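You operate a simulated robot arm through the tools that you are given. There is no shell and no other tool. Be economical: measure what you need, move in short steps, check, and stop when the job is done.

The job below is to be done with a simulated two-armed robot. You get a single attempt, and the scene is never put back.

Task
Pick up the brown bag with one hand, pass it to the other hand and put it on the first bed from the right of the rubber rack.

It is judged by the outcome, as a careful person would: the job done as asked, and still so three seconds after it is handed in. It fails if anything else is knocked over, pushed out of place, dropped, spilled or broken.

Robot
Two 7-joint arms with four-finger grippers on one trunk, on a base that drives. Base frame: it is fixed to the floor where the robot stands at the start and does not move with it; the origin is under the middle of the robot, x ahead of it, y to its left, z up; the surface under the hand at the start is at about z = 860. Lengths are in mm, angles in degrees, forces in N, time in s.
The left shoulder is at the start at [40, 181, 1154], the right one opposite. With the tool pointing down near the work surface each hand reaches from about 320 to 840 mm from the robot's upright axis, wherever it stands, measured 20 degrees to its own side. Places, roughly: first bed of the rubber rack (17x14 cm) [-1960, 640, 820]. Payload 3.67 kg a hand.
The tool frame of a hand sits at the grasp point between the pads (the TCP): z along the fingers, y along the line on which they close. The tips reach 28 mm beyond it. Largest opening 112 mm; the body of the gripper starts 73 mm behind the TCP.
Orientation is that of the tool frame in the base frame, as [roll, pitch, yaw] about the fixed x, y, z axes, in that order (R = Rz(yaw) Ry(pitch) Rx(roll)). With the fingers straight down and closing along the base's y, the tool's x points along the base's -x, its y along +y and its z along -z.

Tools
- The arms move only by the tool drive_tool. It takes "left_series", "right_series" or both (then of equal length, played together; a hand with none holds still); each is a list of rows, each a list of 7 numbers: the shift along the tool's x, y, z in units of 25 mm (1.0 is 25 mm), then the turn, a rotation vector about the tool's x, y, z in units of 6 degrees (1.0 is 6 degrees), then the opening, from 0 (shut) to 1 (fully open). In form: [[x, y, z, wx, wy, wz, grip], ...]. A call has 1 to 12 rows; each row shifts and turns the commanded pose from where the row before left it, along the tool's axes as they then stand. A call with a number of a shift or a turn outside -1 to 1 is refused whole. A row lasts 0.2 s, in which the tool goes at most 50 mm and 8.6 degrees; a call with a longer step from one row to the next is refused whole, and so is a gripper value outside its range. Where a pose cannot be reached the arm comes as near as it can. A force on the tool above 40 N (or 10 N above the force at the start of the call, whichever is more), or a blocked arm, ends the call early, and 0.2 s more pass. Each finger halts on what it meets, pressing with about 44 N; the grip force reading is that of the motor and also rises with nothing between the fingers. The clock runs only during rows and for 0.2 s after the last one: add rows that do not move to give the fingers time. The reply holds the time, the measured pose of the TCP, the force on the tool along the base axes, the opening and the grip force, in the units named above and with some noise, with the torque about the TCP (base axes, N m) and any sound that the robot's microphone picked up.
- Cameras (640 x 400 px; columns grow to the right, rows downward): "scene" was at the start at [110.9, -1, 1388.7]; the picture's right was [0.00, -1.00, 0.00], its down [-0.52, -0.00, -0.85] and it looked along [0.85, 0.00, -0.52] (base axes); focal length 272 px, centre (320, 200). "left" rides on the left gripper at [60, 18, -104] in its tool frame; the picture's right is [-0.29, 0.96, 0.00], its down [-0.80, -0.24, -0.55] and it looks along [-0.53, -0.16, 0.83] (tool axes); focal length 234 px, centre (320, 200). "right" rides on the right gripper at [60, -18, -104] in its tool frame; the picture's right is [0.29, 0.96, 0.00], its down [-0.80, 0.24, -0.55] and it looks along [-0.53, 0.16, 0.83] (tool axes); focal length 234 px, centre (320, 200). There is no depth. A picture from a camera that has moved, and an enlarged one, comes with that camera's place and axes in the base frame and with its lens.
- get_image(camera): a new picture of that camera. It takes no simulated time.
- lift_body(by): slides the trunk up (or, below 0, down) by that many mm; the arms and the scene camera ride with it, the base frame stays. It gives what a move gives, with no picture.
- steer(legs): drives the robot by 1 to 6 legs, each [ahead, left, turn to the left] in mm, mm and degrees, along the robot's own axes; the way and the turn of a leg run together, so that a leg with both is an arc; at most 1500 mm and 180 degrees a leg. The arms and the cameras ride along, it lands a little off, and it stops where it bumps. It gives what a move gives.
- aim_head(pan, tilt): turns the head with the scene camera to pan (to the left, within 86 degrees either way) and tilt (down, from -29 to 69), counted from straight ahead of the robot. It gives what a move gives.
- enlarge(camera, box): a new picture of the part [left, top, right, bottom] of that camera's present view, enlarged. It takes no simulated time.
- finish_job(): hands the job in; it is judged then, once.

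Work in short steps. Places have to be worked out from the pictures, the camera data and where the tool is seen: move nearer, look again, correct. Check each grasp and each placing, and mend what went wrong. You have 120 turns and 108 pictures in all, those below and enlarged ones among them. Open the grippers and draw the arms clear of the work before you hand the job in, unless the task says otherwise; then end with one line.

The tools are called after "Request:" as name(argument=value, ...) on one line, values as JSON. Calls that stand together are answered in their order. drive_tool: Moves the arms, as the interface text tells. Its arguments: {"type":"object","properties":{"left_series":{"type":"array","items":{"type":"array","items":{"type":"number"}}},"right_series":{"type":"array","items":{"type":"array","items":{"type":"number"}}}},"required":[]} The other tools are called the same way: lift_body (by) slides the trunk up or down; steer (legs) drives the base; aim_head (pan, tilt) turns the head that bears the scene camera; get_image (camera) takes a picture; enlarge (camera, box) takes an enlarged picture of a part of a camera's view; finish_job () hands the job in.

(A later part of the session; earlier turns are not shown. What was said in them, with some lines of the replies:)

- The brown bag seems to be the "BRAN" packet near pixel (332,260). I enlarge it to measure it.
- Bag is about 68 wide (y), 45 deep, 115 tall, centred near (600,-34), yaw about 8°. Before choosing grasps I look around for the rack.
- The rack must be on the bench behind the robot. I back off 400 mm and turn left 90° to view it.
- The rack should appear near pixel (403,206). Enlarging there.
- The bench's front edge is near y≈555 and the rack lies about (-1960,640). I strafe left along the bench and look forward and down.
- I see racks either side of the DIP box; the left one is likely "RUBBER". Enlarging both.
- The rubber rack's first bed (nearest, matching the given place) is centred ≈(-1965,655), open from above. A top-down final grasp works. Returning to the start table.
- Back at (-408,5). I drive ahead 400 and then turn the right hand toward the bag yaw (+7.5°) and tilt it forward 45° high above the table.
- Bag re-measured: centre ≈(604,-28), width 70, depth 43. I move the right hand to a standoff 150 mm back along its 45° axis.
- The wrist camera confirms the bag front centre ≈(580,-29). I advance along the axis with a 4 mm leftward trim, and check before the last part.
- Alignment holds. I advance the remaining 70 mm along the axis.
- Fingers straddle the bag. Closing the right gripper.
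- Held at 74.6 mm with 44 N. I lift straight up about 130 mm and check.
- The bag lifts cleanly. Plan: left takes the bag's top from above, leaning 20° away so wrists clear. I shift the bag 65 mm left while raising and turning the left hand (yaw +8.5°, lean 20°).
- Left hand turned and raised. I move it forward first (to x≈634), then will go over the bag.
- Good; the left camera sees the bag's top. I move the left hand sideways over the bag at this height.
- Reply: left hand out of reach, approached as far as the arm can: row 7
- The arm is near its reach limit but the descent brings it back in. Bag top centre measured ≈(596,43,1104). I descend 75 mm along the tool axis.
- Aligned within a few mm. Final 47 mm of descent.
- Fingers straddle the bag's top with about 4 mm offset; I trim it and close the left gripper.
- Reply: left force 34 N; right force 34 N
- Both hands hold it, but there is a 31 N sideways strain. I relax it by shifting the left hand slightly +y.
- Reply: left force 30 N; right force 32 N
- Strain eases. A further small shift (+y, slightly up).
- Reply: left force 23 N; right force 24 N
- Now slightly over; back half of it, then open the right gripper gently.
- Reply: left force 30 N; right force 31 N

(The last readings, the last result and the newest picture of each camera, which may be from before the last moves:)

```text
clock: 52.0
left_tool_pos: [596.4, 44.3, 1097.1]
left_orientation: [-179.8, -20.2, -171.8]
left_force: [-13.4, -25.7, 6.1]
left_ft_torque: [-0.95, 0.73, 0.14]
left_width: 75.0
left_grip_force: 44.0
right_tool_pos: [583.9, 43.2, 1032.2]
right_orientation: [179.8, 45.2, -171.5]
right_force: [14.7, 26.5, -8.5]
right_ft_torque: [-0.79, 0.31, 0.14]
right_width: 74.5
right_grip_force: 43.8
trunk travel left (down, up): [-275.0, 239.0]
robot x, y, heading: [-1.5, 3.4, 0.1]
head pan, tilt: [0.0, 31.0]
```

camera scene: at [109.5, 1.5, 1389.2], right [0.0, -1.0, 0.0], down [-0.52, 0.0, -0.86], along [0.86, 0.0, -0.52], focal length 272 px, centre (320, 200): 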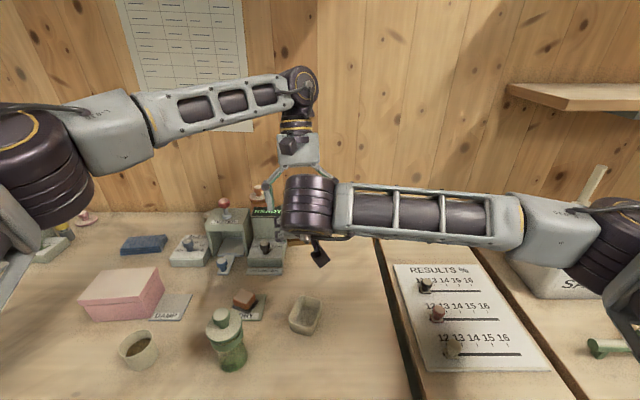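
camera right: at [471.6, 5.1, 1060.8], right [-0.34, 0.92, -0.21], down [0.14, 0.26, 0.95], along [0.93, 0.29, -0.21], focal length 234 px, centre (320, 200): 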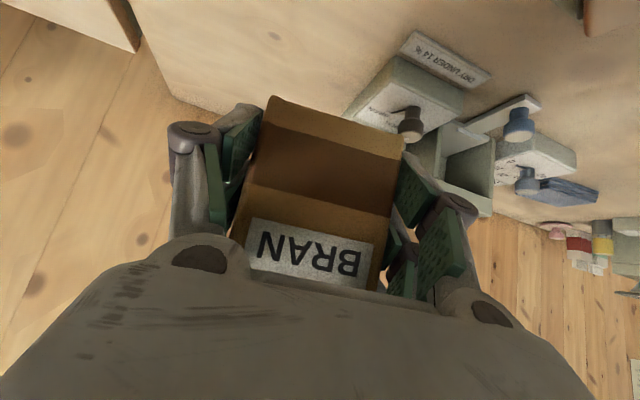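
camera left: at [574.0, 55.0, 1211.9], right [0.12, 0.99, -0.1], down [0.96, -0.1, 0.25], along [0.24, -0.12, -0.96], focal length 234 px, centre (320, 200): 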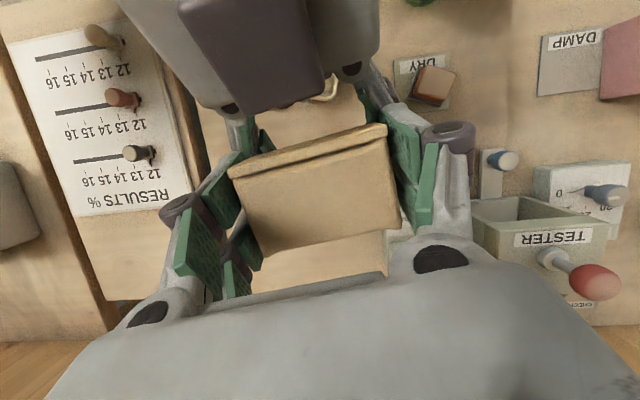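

Strain is small enough; I open the right gripper while the left holds.

Request:
drive_tool(left_series=[[0.03, -0.12, 0, 0, 0, 0, 0], [0, 0, 0, 0, 0, 0, 0], [0, 0, 0, 0, 0, 0, 0], [0, 0, 0, 0, 0, 0, 0], [0, 0, 0, 0, 0, 0, 0]], right_series=[[0, 0, 0, 0, 0, 0, 0], [0, 0, 0, 0, 0, 0, 0.7], [0, 0, 0, 0, 0, 0, 0.85], [0, 0, 0, 0, 0, 0, 1], [0, 0, 0, 0, 0, 0, 1]])

Request:
get_image(camera="left")

Request:
get_image(camera="right")

```text
clock: 53.2
left_tool_pos: [596.5, 42.7, 1097.4]
left_orientation: [-180.0, -20.1, -171.5]
left_force: [0.1, 0.8, -0.5]
left_ft_torque: [-0.02, 0.02, -0.04]
left_width: 74.6
left_grip_force: 44.3
right_tool_pos: [585.3, 39.6, 1030.6]
right_orientation: [-180.0, 45.1, -171.6]
right_force: [-0.2, 0.0, 0.1]
right_ft_torque: [0.03, 0.01, 0.02]
right_width: 111.6
right_grip_force: 0.0
trunk travel left (down, up): [-275.0, 239.0]
robot x, y, heading: [-1.4, 1.1, -0.1]
head pan, tilt: [0.0, 31.0]
```

```text
71 pictures are left
camera left: at [574.7, 57.5, 1215.3], right [0.13, 0.99, -0.1], down [0.96, -0.1, 0.25], along [0.23, -0.13, -0.96], focal length 234 px, centre (320, 200)
```

left: 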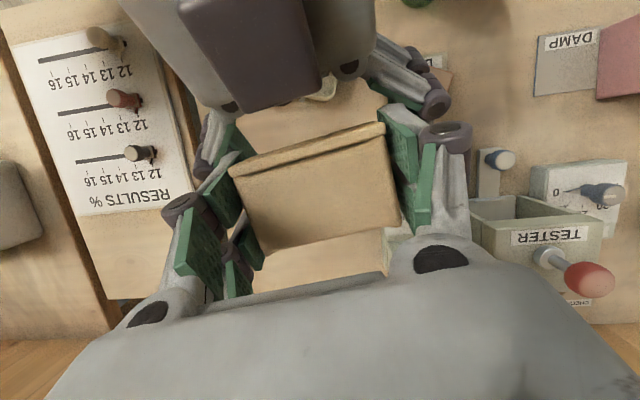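

```text
70 pictures are left
camera right: at [471.2, 6.3, 1061.9], right [-0.34, 0.92, -0.2], down [0.13, 0.26, 0.96], along [0.93, 0.3, -0.21], focal length 234 px, centre (320, 200)
```

right: 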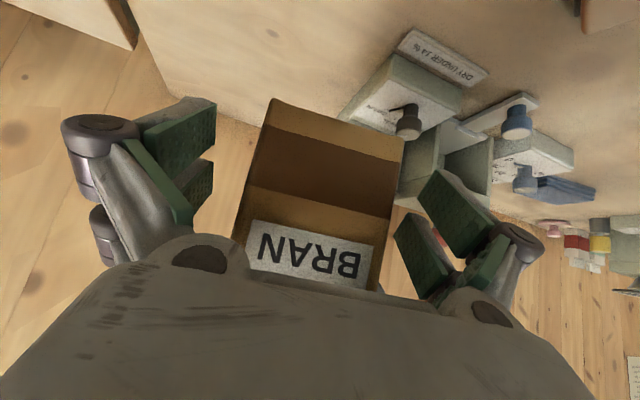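

Bag held by left alone; right is open and free of force. I withdraw the right hand horizontally back, then to its right.

Request:
drive_tool(right_series=[[0.5, 0, -0.5, 0, 0, 0, 1], [0.5, 0, -0.5, 0, 0, 0, 1], [0.5, 0, -0.5, 0, 0, 0, 1], [0.5, 0, -0.5, 0, 0, 0, 1], [0.5, 0, -0.5, 0, 0, 0, 1], [0.3, -0.5, -0.3, 0, 0, 0, 1], [0, -1, 0, 0, 0, 0, 1], [0, -1, 0, 0, 0, 0, 1], [0, -1, 0, 0, 0, 0, 1], [0, -1, 0, 0, 0, 0, 1], [0, -1, 0, 0, 0, 0, 1], [0, -1, 0, 0, 0, 0, 1]])

Request:
get_image(camera="scene")

```text
clock: 55.8
left_tool_pos: [596.0, 41.7, 1097.4]
left_orientation: [-180.0, -20.0, -171.3]
left_force: [0.0, -0.4, 0.0]
left_ft_torque: [0.02, -0.02, 0.0]
left_width: 74.8
left_grip_force: 44.2
right_tool_pos: [509.1, -136.1, 1029.8]
right_orientation: [179.9, 45.0, -171.7]
right_force: [-0.5, -0.5, -0.7]
right_ft_torque: [0.04, 0.01, -0.03]
right_width: 111.8
right_grip_force: 0.3
trunk travel left (down, up): [-275.0, 239.0]
robot x, y, heading: [-1.1, 3.8, 0.0]
head pan, tilt: [0.0, 31.0]
```

```text
69 pictures are left
camera scene: at [109.2, 0.4, 1389.2], right [0.0, -1.0, 0.0], down [-0.52, 0.0, -0.86], along [0.86, 0.0, -0.52], focal length 272 px, centre (320, 200)
```

scene: 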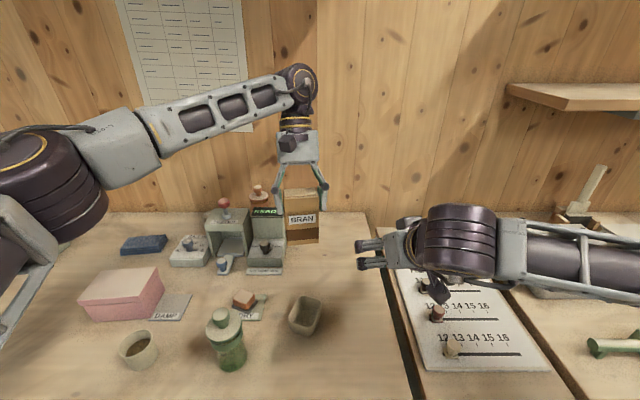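

The bag is securely in the left hand. I bring both arms to travel poses: right raised and untilted, left pulled in a bit.

Request:
drive_tool(left_series=[[0, 0, 0, 0, 0, 0, 0], [0, 0, 0, 0, 0, 0, 0], [0, 0, 0, 0, 0, 0, 0], [0.47, 0.52, -0.04, 0, 0, 0, 0], [0.47, 0.52, -0.04, 0, 0, 0, 0], [0.47, 0.52, -0.04, 0, 0, 0, 0], [0.47, 0.52, -0.04, 0, 0, 0, 0], [0.47, 0.52, -0.04, 0, 0, 0, 0], [0.47, 0.52, -0.04, 0, 0, 0, 0], [0.47, 0.52, -0.04, 0, 0, 0, 0], [0.47, 0.52, -0.04, 0, 0, 0, 0], [0, 0, 0, 0, 0, 0, 0]], right_series=[[-0.6, -0.7, -0.6, 0, 0, 0, 1], [-0.6, -0.7, -0.6, 0, 0, 0, 1], [-0.6, -0.7, -0.6, 0, 0, 0, 1], [-0.6, -0.7, -0.6, 0, 0.94, 0, 1], [0, 0, 0, 0, 0.94, 0, 1], [0, 0, 0, 0, 0.94, 0, 1], [0, 0, 0, 0, 0.94, 0, 1], [0, 0, 0, 0, 0.94, 0, 1], [0, 0, 0, 0, 0.94, 0, 1], [0, 0, 0, 0, 0.94, 0, 1], [0, 0, 0, 0, 0.94, 0, 1], [0, 0, 0, 0, 0, 0, 1]])

Request:
get_image(camera="scene")

```text
clock: 58.4
left_tool_pos: [496.3, 132.1, 1136.4]
left_orientation: [-180.0, -20.1, -171.4]
left_force: [-0.4, -0.8, -2.4]
left_ft_torque: [0.02, -0.03, 0.02]
left_width: 74.8
left_grip_force: 43.8
right_tool_pos: [519.6, -204.5, 1116.1]
right_orientation: [180.0, -0.1, -171.6]
right_force: [-0.1, 0.2, -1.0]
right_ft_torque: [0.0, 0.02, -0.03]
right_width: 111.8
right_grip_force: 0.0
trunk travel left (down, up): [-275.0, 239.0]
robot x, y, heading: [-3.0, 4.2, -0.0]
head pan, tilt: [0.0, 31.0]
```

```text
68 pictures are left
camera scene: at [109.7, 1.0, 1389.1], right [0.0, -1.0, 0.0], down [-0.52, 0.0, -0.86], along [0.86, 0.0, -0.52], focal length 272 px, centre (320, 200)
```

scene: 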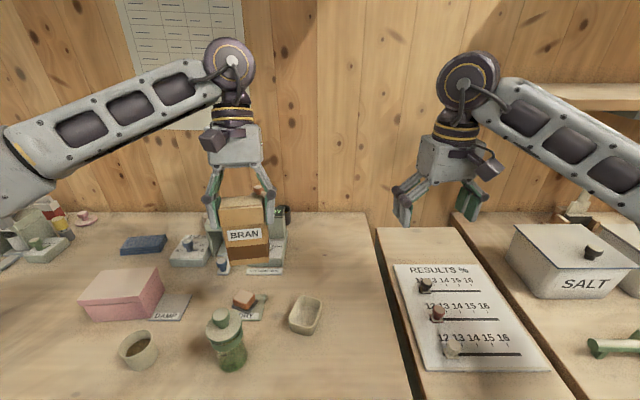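

Bag upright in left hand. Now I drive to the rack bench by the same route.

Request:
steer(legs=[[-400, 0, 0], [0, 0, 90], [-40, 1430, 0]])

Request:
aim_head(pan=12, tilt=40)

Request:
get_image(camera="scene")

```text
clock: 72.1
left_tool_pos: [-1970.5, 447.9, 1136.2]
left_orientation: [180.0, -19.9, -81.0]
left_force: [-0.5, 0.5, -1.8]
left_ft_torque: [0.01, -0.02, -0.02]
left_width: 74.5
left_grip_force: 44.1
right_tool_pos: [-1633.8, 473.6, 1115.4]
right_orientation: [180.0, 0.0, -81.1]
right_force: [0.5, 0.3, 0.1]
right_ft_torque: [-0.03, 0.01, -0.01]
right_width: 111.9
right_grip_force: 0.1
trunk travel left (down, up): [-275.0, 239.0]
robot x, y, heading: [-1834.6, -45.4, 90.3]
head pan, tilt: [0.0, 31.0]
```

```text
clock: 72.8
left_tool_pos: [-1970.4, 447.9, 1137.0]
left_orientation: [-180.0, -20.0, -80.9]
left_force: [-0.2, -0.2, -1.6]
left_ft_torque: [-0.02, -0.01, -0.02]
left_width: 74.8
left_grip_force: 44.0
right_tool_pos: [-1634.8, 474.4, 1115.2]
right_orientation: [-180.0, 0.1, -81.0]
right_force: [-0.3, 0.4, -0.5]
right_ft_torque: [-0.01, -0.03, 0.02]
right_width: 111.8
right_grip_force: 0.1
trunk travel left (down, up): [-275.0, 239.0]
robot x, y, heading: [-1832.6, -49.0, 90.6]
head pan, tilt: [12.0, 40.0]
```

```text
67 pictures are left
camera scene: at [-1853.7, 54.0, 1375.4], right [0.98, 0.22, 0.0], down [0.14, -0.63, -0.77], along [-0.17, 0.75, -0.64], focal length 272 px, centre (320, 200)
```

scene: 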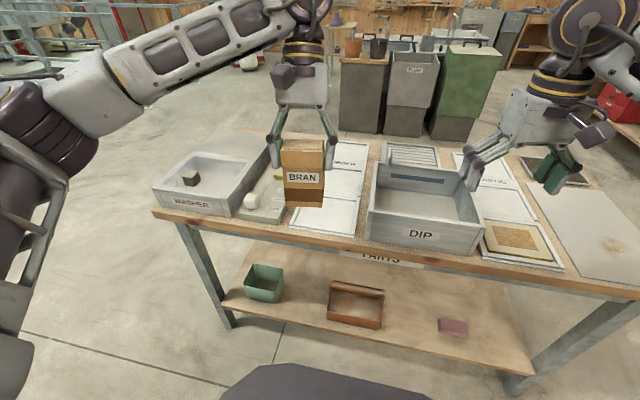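

The bed is partly hidden behind the bag. I enlarge to refine its edges.

Request:
enlarge(camera="scene", box=[240, 130, 400, 250])

Request:
get_image(camera="left")

```text
3.33 times, centred on (320, 190) of scene
camera zoom: at [-1853.7, 54.0, 1375.4], right [0.98, 0.22, 0.0], down [0.14, -0.63, -0.77], along [-0.17, 0.75, -0.64], focal length 908 px, centre (320, 233)
```

zoom: 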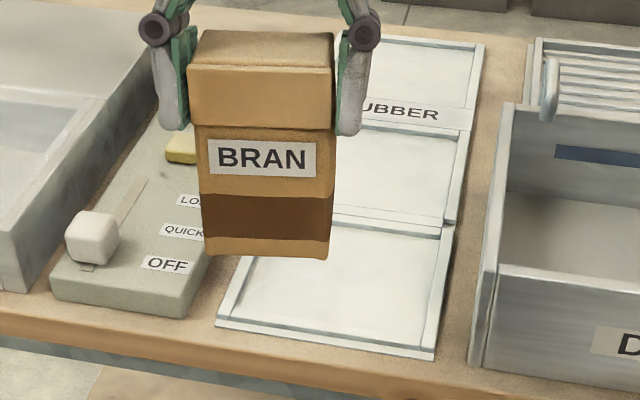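

```text
65 pictures are left
camera left: at [-1983.0, 424.4, 1254.8], right [-0.99, 0.12, -0.1], down [0.09, 0.96, 0.25], along [0.12, 0.24, -0.96], focal length 234 px, centre (320, 200)
```

left: 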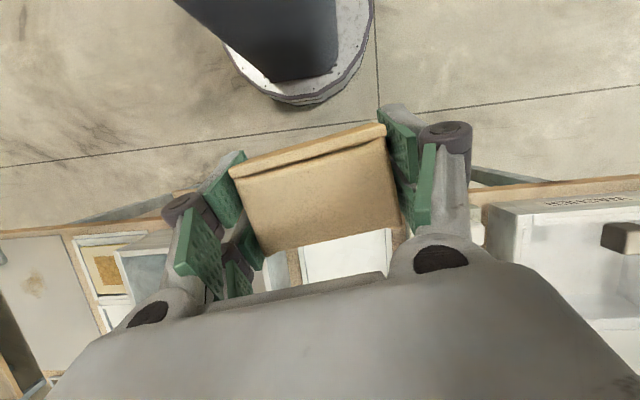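

Bed centre refined: (-1967,655), extents x -2061..-1875, y 568..742. I drive ahead 120 mm so the arm works well within reach.

Request:
steer(legs=[[120, 0, 0]])

Request:
drive_tool(left_series=[[0, 0, 0, -0.25, 0, 0.7, 0], [0, 0, 0, -0.25, 0, 0.7, 0], [0, 0, 0, 0, 0, 0, 0]])

```text
clock: 74.1
left_tool_pos: [-1970.8, 566.4, 1138.5]
left_orientation: [-179.9, -20.1, -81.0]
left_force: [0.7, 0.3, -2.1]
left_ft_torque: [-0.02, 0.03, 0.01]
left_width: 74.7
left_grip_force: 44.0
right_tool_pos: [-1634.9, 594.1, 1115.8]
right_orientation: [-180.0, 0.0, -81.0]
right_force: [-1.1, -1.0, 0.7]
right_ft_torque: [0.01, -0.01, -0.02]
right_width: 111.9
right_grip_force: 0.1
trunk travel left (down, up): [-275.0, 239.0]
robot x, y, heading: [-1836.4, 73.5, 90.4]
head pan, tilt: [12.0, 40.0]
```

```text
clock: 74.9
left_tool_pos: [-1971.6, 567.2, 1136.8]
left_orientation: [-179.9, -20.0, -90.0]
left_force: [-0.4, -0.6, -1.5]
left_ft_torque: [0.03, 0.01, 0.02]
left_width: 74.6
left_grip_force: 44.2
right_tool_pos: [-1635.6, 594.8, 1116.2]
right_orientation: [180.0, 0.0, -81.2]
right_force: [0.2, 0.8, -0.2]
right_ft_torque: [0.01, 0.02, 0.04]
right_width: 111.9
right_grip_force: 0.1
trunk travel left (down, up): [-275.0, 239.0]
robot x, y, heading: [-1839.3, 72.2, 90.5]
head pan, tilt: [12.0, 40.0]
```

Squared up. Moving over the bed centre and down to about 35 mm above it.

Request:
drive_tool(left_series=[[-0.75, -0.018, 0.0, 0, 0, 0, 0], [-0.75, -0.018, 0.1, 0, 0, 0, 0], [-0.75, -0.018, 0.3, 0, 0, 0, 0], [-0.75, -0.018, 0.5, 0, 0, 0, 0], [-0.5, -0.018, 0.7, 0, 0, 0, 0], [-0.5, -0.018, 0.75, 0, 0, 0, 0], [-0.5, -0.018, 0.75, 0, 0, 0, 0], [-0.5, -0.018, 0.75, 0, 0, 0, 0], [-0.4, -0.018, 0.75, 0, 0, 0, 0], [-0.3, -0.018, 0.78, 0, 0, 0, 0], [0, 0, 0, 0, 0, 0, 0]])

Request:
enlarge(camera="scene", box=[220, 140, 420, 300])

Request:
get_image(camera="left")

```text
clock: 77.3
left_tool_pos: [-1966.1, 654.8, 961.5]
left_orientation: [-179.9, -20.0, -90.0]
left_force: [0.0, -0.5, -1.7]
left_ft_torque: [0.05, 0.02, -0.02]
left_width: 74.8
left_grip_force: 44.6
right_tool_pos: [-1633.5, 594.1, 1115.4]
right_orientation: [-180.0, 0.1, -81.1]
right_force: [-0.2, 0.4, 0.0]
right_ft_torque: [0.02, -0.03, -0.03]
right_width: 112.1
right_grip_force: 0.2
trunk travel left (down, up): [-275.0, 239.0]
robot x, y, heading: [-1834.2, 71.7, 90.5]
head pan, tilt: [12.0, 40.0]
```

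```text
2.50 times, centred on (320, 220) of scene
camera zoom: at [-1854.6, 173.7, 1375.4], right [0.98, 0.22, 0.0], down [0.14, -0.63, -0.77], along [-0.17, 0.75, -0.64], focal length 681 px, centre (320, 150)
```

zoom: 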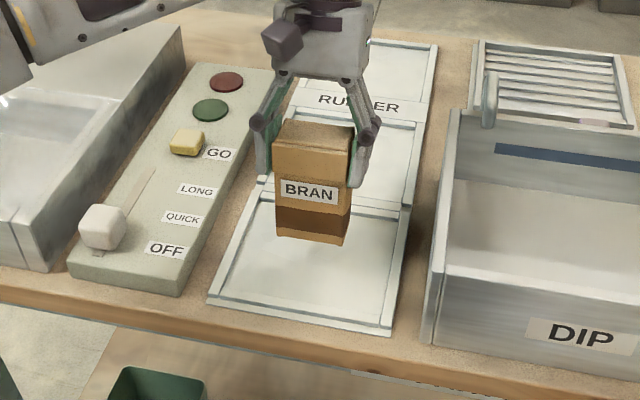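

```text
63 pictures are left
camera left: at [-1983.2, 634.7, 1080.0], right [-0.96, 0.27, -0.1], down [0.24, 0.94, 0.25], along [0.16, 0.21, -0.96], focal length 234 px, centre (320, 200)
```

left: 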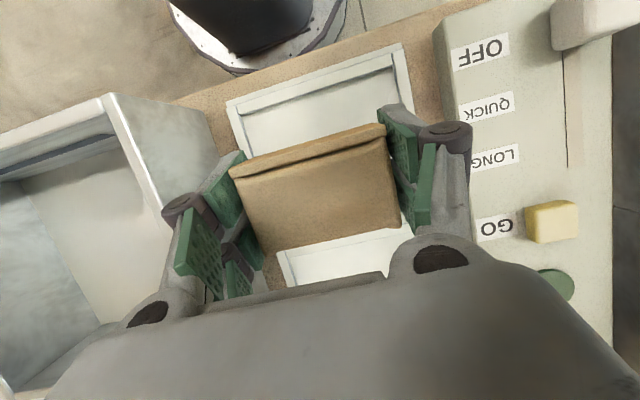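

Bag is over bed centre (x -2007..-1933, y 635..680). I lower 26 mm, then feel for contact.

Request:
drive_tool(left_series=[[-0.12, 0, 0.33, 0, 0, 0, 0], [-0.12, 0, 0.33, 0, 0, 0, 0], [-0.12, 0, 0.33, 0, 0, 0, 0], [0, 0, 0, 0, 0, 0, 0]])

Request:
enlarge(camera="scene", box=[260, 170, 380, 270])

```text
clock: 78.3
left_tool_pos: [-1966.4, 655.3, 937.5]
left_orientation: [-179.8, -20.1, -89.9]
left_force: [0.8, 0.5, -2.1]
left_ft_torque: [-0.01, 0.0, -0.02]
left_width: 74.8
left_grip_force: 44.3
right_tool_pos: [-1634.0, 594.3, 1115.9]
right_orientation: [180.0, 0.1, -81.0]
right_force: [0.1, 0.7, 0.1]
right_ft_torque: [0.0, -0.01, 0.01]
right_width: 112.0
right_grip_force: 0.1
trunk travel left (down, up): [-275.0, 239.0]
robot x, y, heading: [-1835.0, 75.6, 90.7]
head pan, tilt: [12.0, 40.0]
```

```text
4.00 times, centred on (320, 220) of scene
camera zoom: at [-1854.7, 173.8, 1375.4], right [0.98, 0.22, 0.0], down [0.14, -0.63, -0.77], along [-0.17, 0.75, -0.64], focal length 1090 px, centre (320, 120)
```

zoom: 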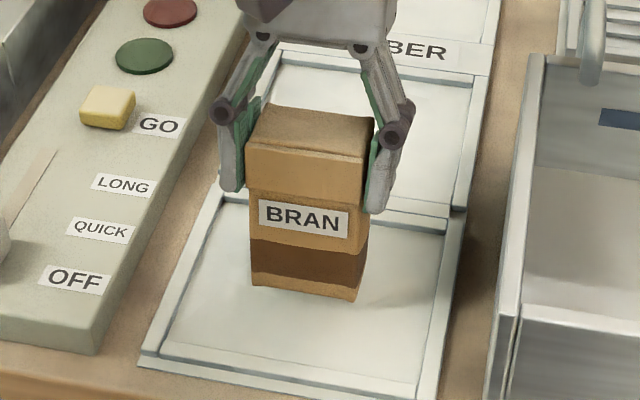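

Close to the surface. I descend in small steps watching for an upward force.

Request:
drive_tool(left_series=[[-0.055, 0, 0.15, 0, 0, 0, 0], [-0.055, 0, 0.15, 0, 0, 0, 0], [0, 0, 0, 0, 0, 0, 0]])

```text
clock: 79.1
left_tool_pos: [-1967.9, 655.7, 927.0]
left_orientation: [-179.9, -20.0, -89.8]
left_force: [0.5, -0.7, -1.8]
left_ft_torque: [0.01, 0.03, 0.0]
left_width: 74.7
left_grip_force: 43.7
right_tool_pos: [-1634.2, 594.4, 1115.4]
right_orientation: [-179.9, -0.1, -81.1]
right_force: [-0.2, 0.2, -0.3]
right_ft_torque: [0.04, 0.01, 0.03]
right_width: 111.9
right_grip_force: 0.1
trunk travel left (down, up): [-275.0, 239.0]
robot x, y, heading: [-1836.7, 72.3, 90.4]
head pan, tilt: [12.0, 40.0]
```

No contact yet at z=927; another 4 mm.

Request:
drive_tool(left_series=[[-0.03, 0, 0.08, 0, 0, 0, 0], [-0.03, 0, 0.08, 0, 0, 0, 0], [0, 0, 0, 0, 0, 0, 0]])

Request:
enlarge(camera="scene", box=[280, 190, 360, 260])

```text
clock: 79.9
left_tool_pos: [-1966.0, 656.0, 925.5]
left_orientation: [-180.0, -19.9, -89.9]
left_force: [-1.4, 1.1, 15.1]
left_ft_torque: [0.38, 0.48, -0.03]
left_width: 74.6
left_grip_force: 43.8
right_tool_pos: [-1634.6, 592.5, 1116.6]
right_orientation: [-180.0, 0.2, -81.0]
right_force: [-0.3, -1.4, 0.0]
right_ft_torque: [0.01, -0.02, 0.01]
right_width: 112.1
right_grip_force: 0.0
trunk travel left (down, up): [-275.0, 239.0]
robot x, y, heading: [-1834.2, 70.3, 90.5]
head pan, tilt: [12.0, 40.0]
```

```text
5.71 times, centred on (320, 225) of scene
camera zoom: at [-1854.6, 172.4, 1375.6], right [0.98, 0.22, 0.0], down [0.14, -0.63, -0.77], along [-0.17, 0.75, -0.64], focal length 1557 px, centre (320, 57)
```

zoom: 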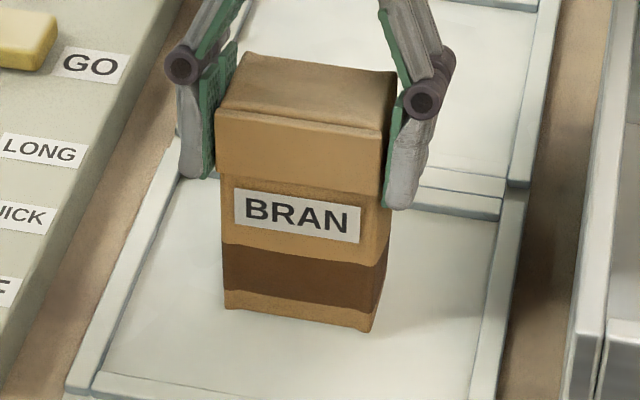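

Contact (+15 N). I relieve about 1.5 mm and open the left gripper gradually.

Request:
drive_tool(left_series=[[0.02, 0, -0.055, 0, 0, 0, 0], [0, 0, 0, 0, 0, 0, 0], [0, 0, 0, 0, 0, 0, 0.72], [0, 0, 0, 0, 0, 0, 0.8], [0, 0, 0, 0, 0, 0, 0.95], [0, 0, 0, 0, 0, 0, 0.95]])

Request:
enlarge(camera="scene", box=[240, 150, 400, 270])

Request:
get_image(camera="left")

```text
clock: 81.3
left_tool_pos: [-1966.4, 655.3, 924.7]
left_orientation: [-179.8, -20.0, -89.9]
left_force: [-0.4, 0.6, 0.1]
left_ft_torque: [0.02, 0.0, 0.02]
left_width: 106.7
left_grip_force: 0.1
right_tool_pos: [-1634.7, 593.8, 1116.4]
right_orientation: [179.9, 0.0, -81.2]
right_force: [-0.1, 0.0, 0.3]
right_ft_torque: [-0.02, 0.02, 0.01]
right_width: 111.9
right_grip_force: 0.1
trunk travel left (down, up): [-275.0, 239.0]
robot x, y, heading: [-1838.2, 69.6, 90.5]
head pan, tilt: [12.0, 40.0]
```

```text
3.33 times, centred on (320, 210) of scene
camera zoom: at [-1854.6, 173.5, 1375.4], right [0.98, 0.22, 0.0], down [0.14, -0.63, -0.77], along [-0.17, 0.75, -0.64], focal length 908 px, centre (320, 167)
```

zoom: 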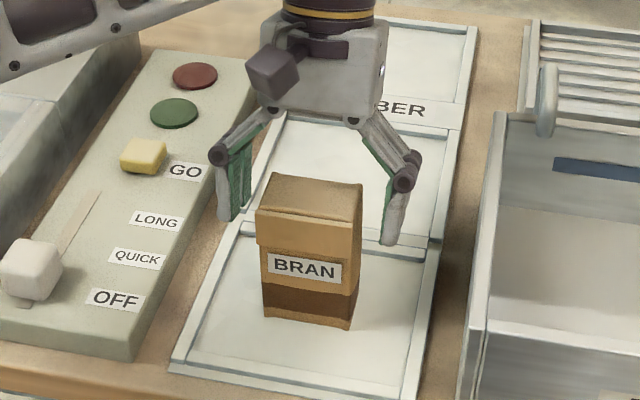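

```text
59 pictures are left
camera left: at [-1983.1, 634.6, 1042.4], right [-0.96, 0.27, -0.1], down [0.24, 0.94, 0.25], along [0.16, 0.21, -0.96], focal length 234 px, centre (320, 200)
```

left: 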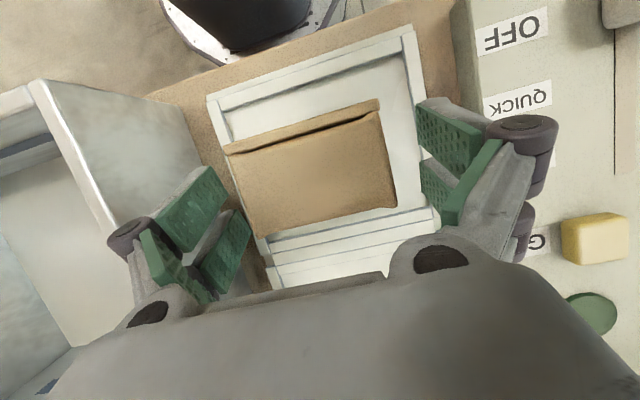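

Bag stands in the bed, released. I withdraw along the tool axis, then up.

Request:
drive_tool(left_series=[[0, 0, -0.5, 0, 0, 0, 0.95], [0, 0, -0.8, 0, 0, 0, 0.95], [0, 0, -0.8, 0, 0, 0, 0.95], [0, 0, -0.8, 0, 0, 0, 0.95], [0, 0, -0.8, 0, 0, 0, 0.95], [0, 0, -0.8, 0, 0, 0, 0.95], [0.3, 0, -0.8, 0, 0, 0, 0.95], [0.3, 0, -0.8, 0, 0, 0, 0.95], [0.3, 0, -0.8, 0, 0, 0, 0.95], [0, 0, 0, 0, 0, 0, 1]])

Request:
get_image(camera="scene")

```text
clock: 83.5
left_tool_pos: [-1967.8, 694.3, 1094.9]
left_orientation: [-179.9, -20.0, -89.8]
left_force: [0.0, 0.2, -1.2]
left_ft_torque: [-0.05, -0.01, 0.01]
left_width: 112.2
left_grip_force: 0.1
right_tool_pos: [-1634.0, 595.1, 1115.5]
right_orientation: [-179.9, 0.0, -81.1]
right_force: [0.4, 0.1, -0.1]
right_ft_torque: [0.01, 0.0, -0.03]
right_width: 111.9
right_grip_force: 0.1
trunk travel left (down, up): [-275.0, 239.0]
robot x, y, heading: [-1837.3, 71.6, 90.7]
head pan, tilt: [12.0, 40.0]
```

```text
58 pictures are left
camera scene: at [-1854.9, 174.1, 1375.4], right [0.98, 0.22, 0.0], down [0.14, -0.63, -0.77], along [-0.17, 0.75, -0.64], focal length 272 px, centre (320, 200)
```

scene: 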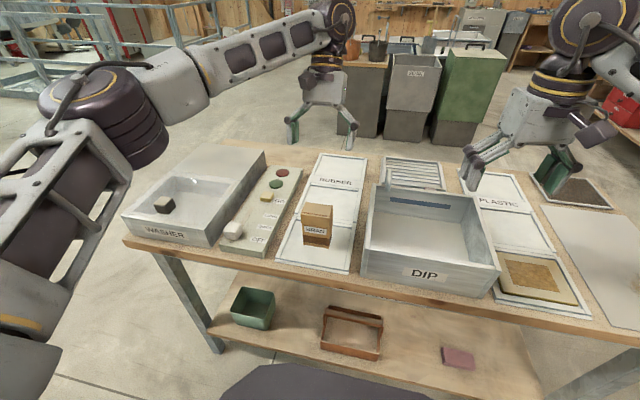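

The bag stands upright in the first bed, everything else undisturbed. I back the robot away; the hands pass 130 mm above the bag.

Request:
steer(legs=[[-250, 0, 0]])

Request:
get_image(camera="scene")

```text
clock: 85.4
left_tool_pos: [-1964.6, 442.6, 1094.3]
left_orientation: [-179.9, -20.0, -90.0]
left_force: [-0.1, -0.4, -0.1]
left_ft_torque: [0.0, 0.01, 0.01]
left_width: 111.9
left_grip_force: 0.0
right_tool_pos: [-1632.5, 342.7, 1115.2]
right_orientation: [-180.0, -0.1, -81.2]
right_force: [0.1, 0.0, 0.6]
right_ft_torque: [0.01, 0.02, 0.02]
right_width: 112.0
right_grip_force: 0.1
trunk travel left (down, up): [-275.0, 239.0]
robot x, y, heading: [-1833.8, -181.2, 90.1]
head pan, tilt: [12.0, 40.0]
```

```text
57 pictures are left
camera scene: at [-1852.7, -77.2, 1375.4], right [0.98, 0.21, 0.0], down [0.14, -0.63, -0.77], along [-0.16, 0.75, -0.64], focal length 272 px, centre (320, 200)
```

scene: 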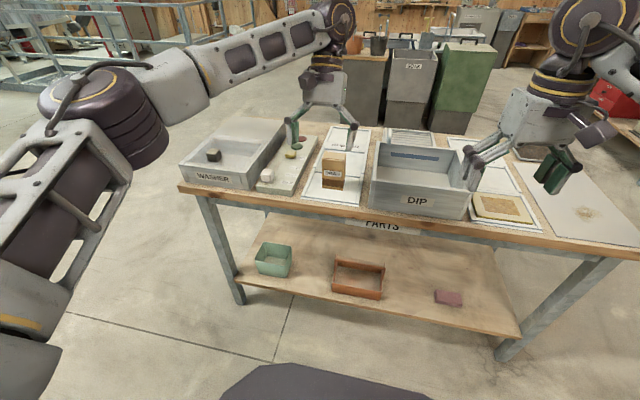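

The bag stands in place, grippers are open and the arms are clear. Handing in.

Request:
finish_job()

```text
The job is handed in.
```

I picked up the brown bag with the right hand, passed it to the left hand in the air, and stood it upright on the rubber rack's first bed. I took "first from the right" to be the bed at the coordinates you gave, which is the one nearest the bench's front edge. Nothing else was knocked over or moved in the last picture.
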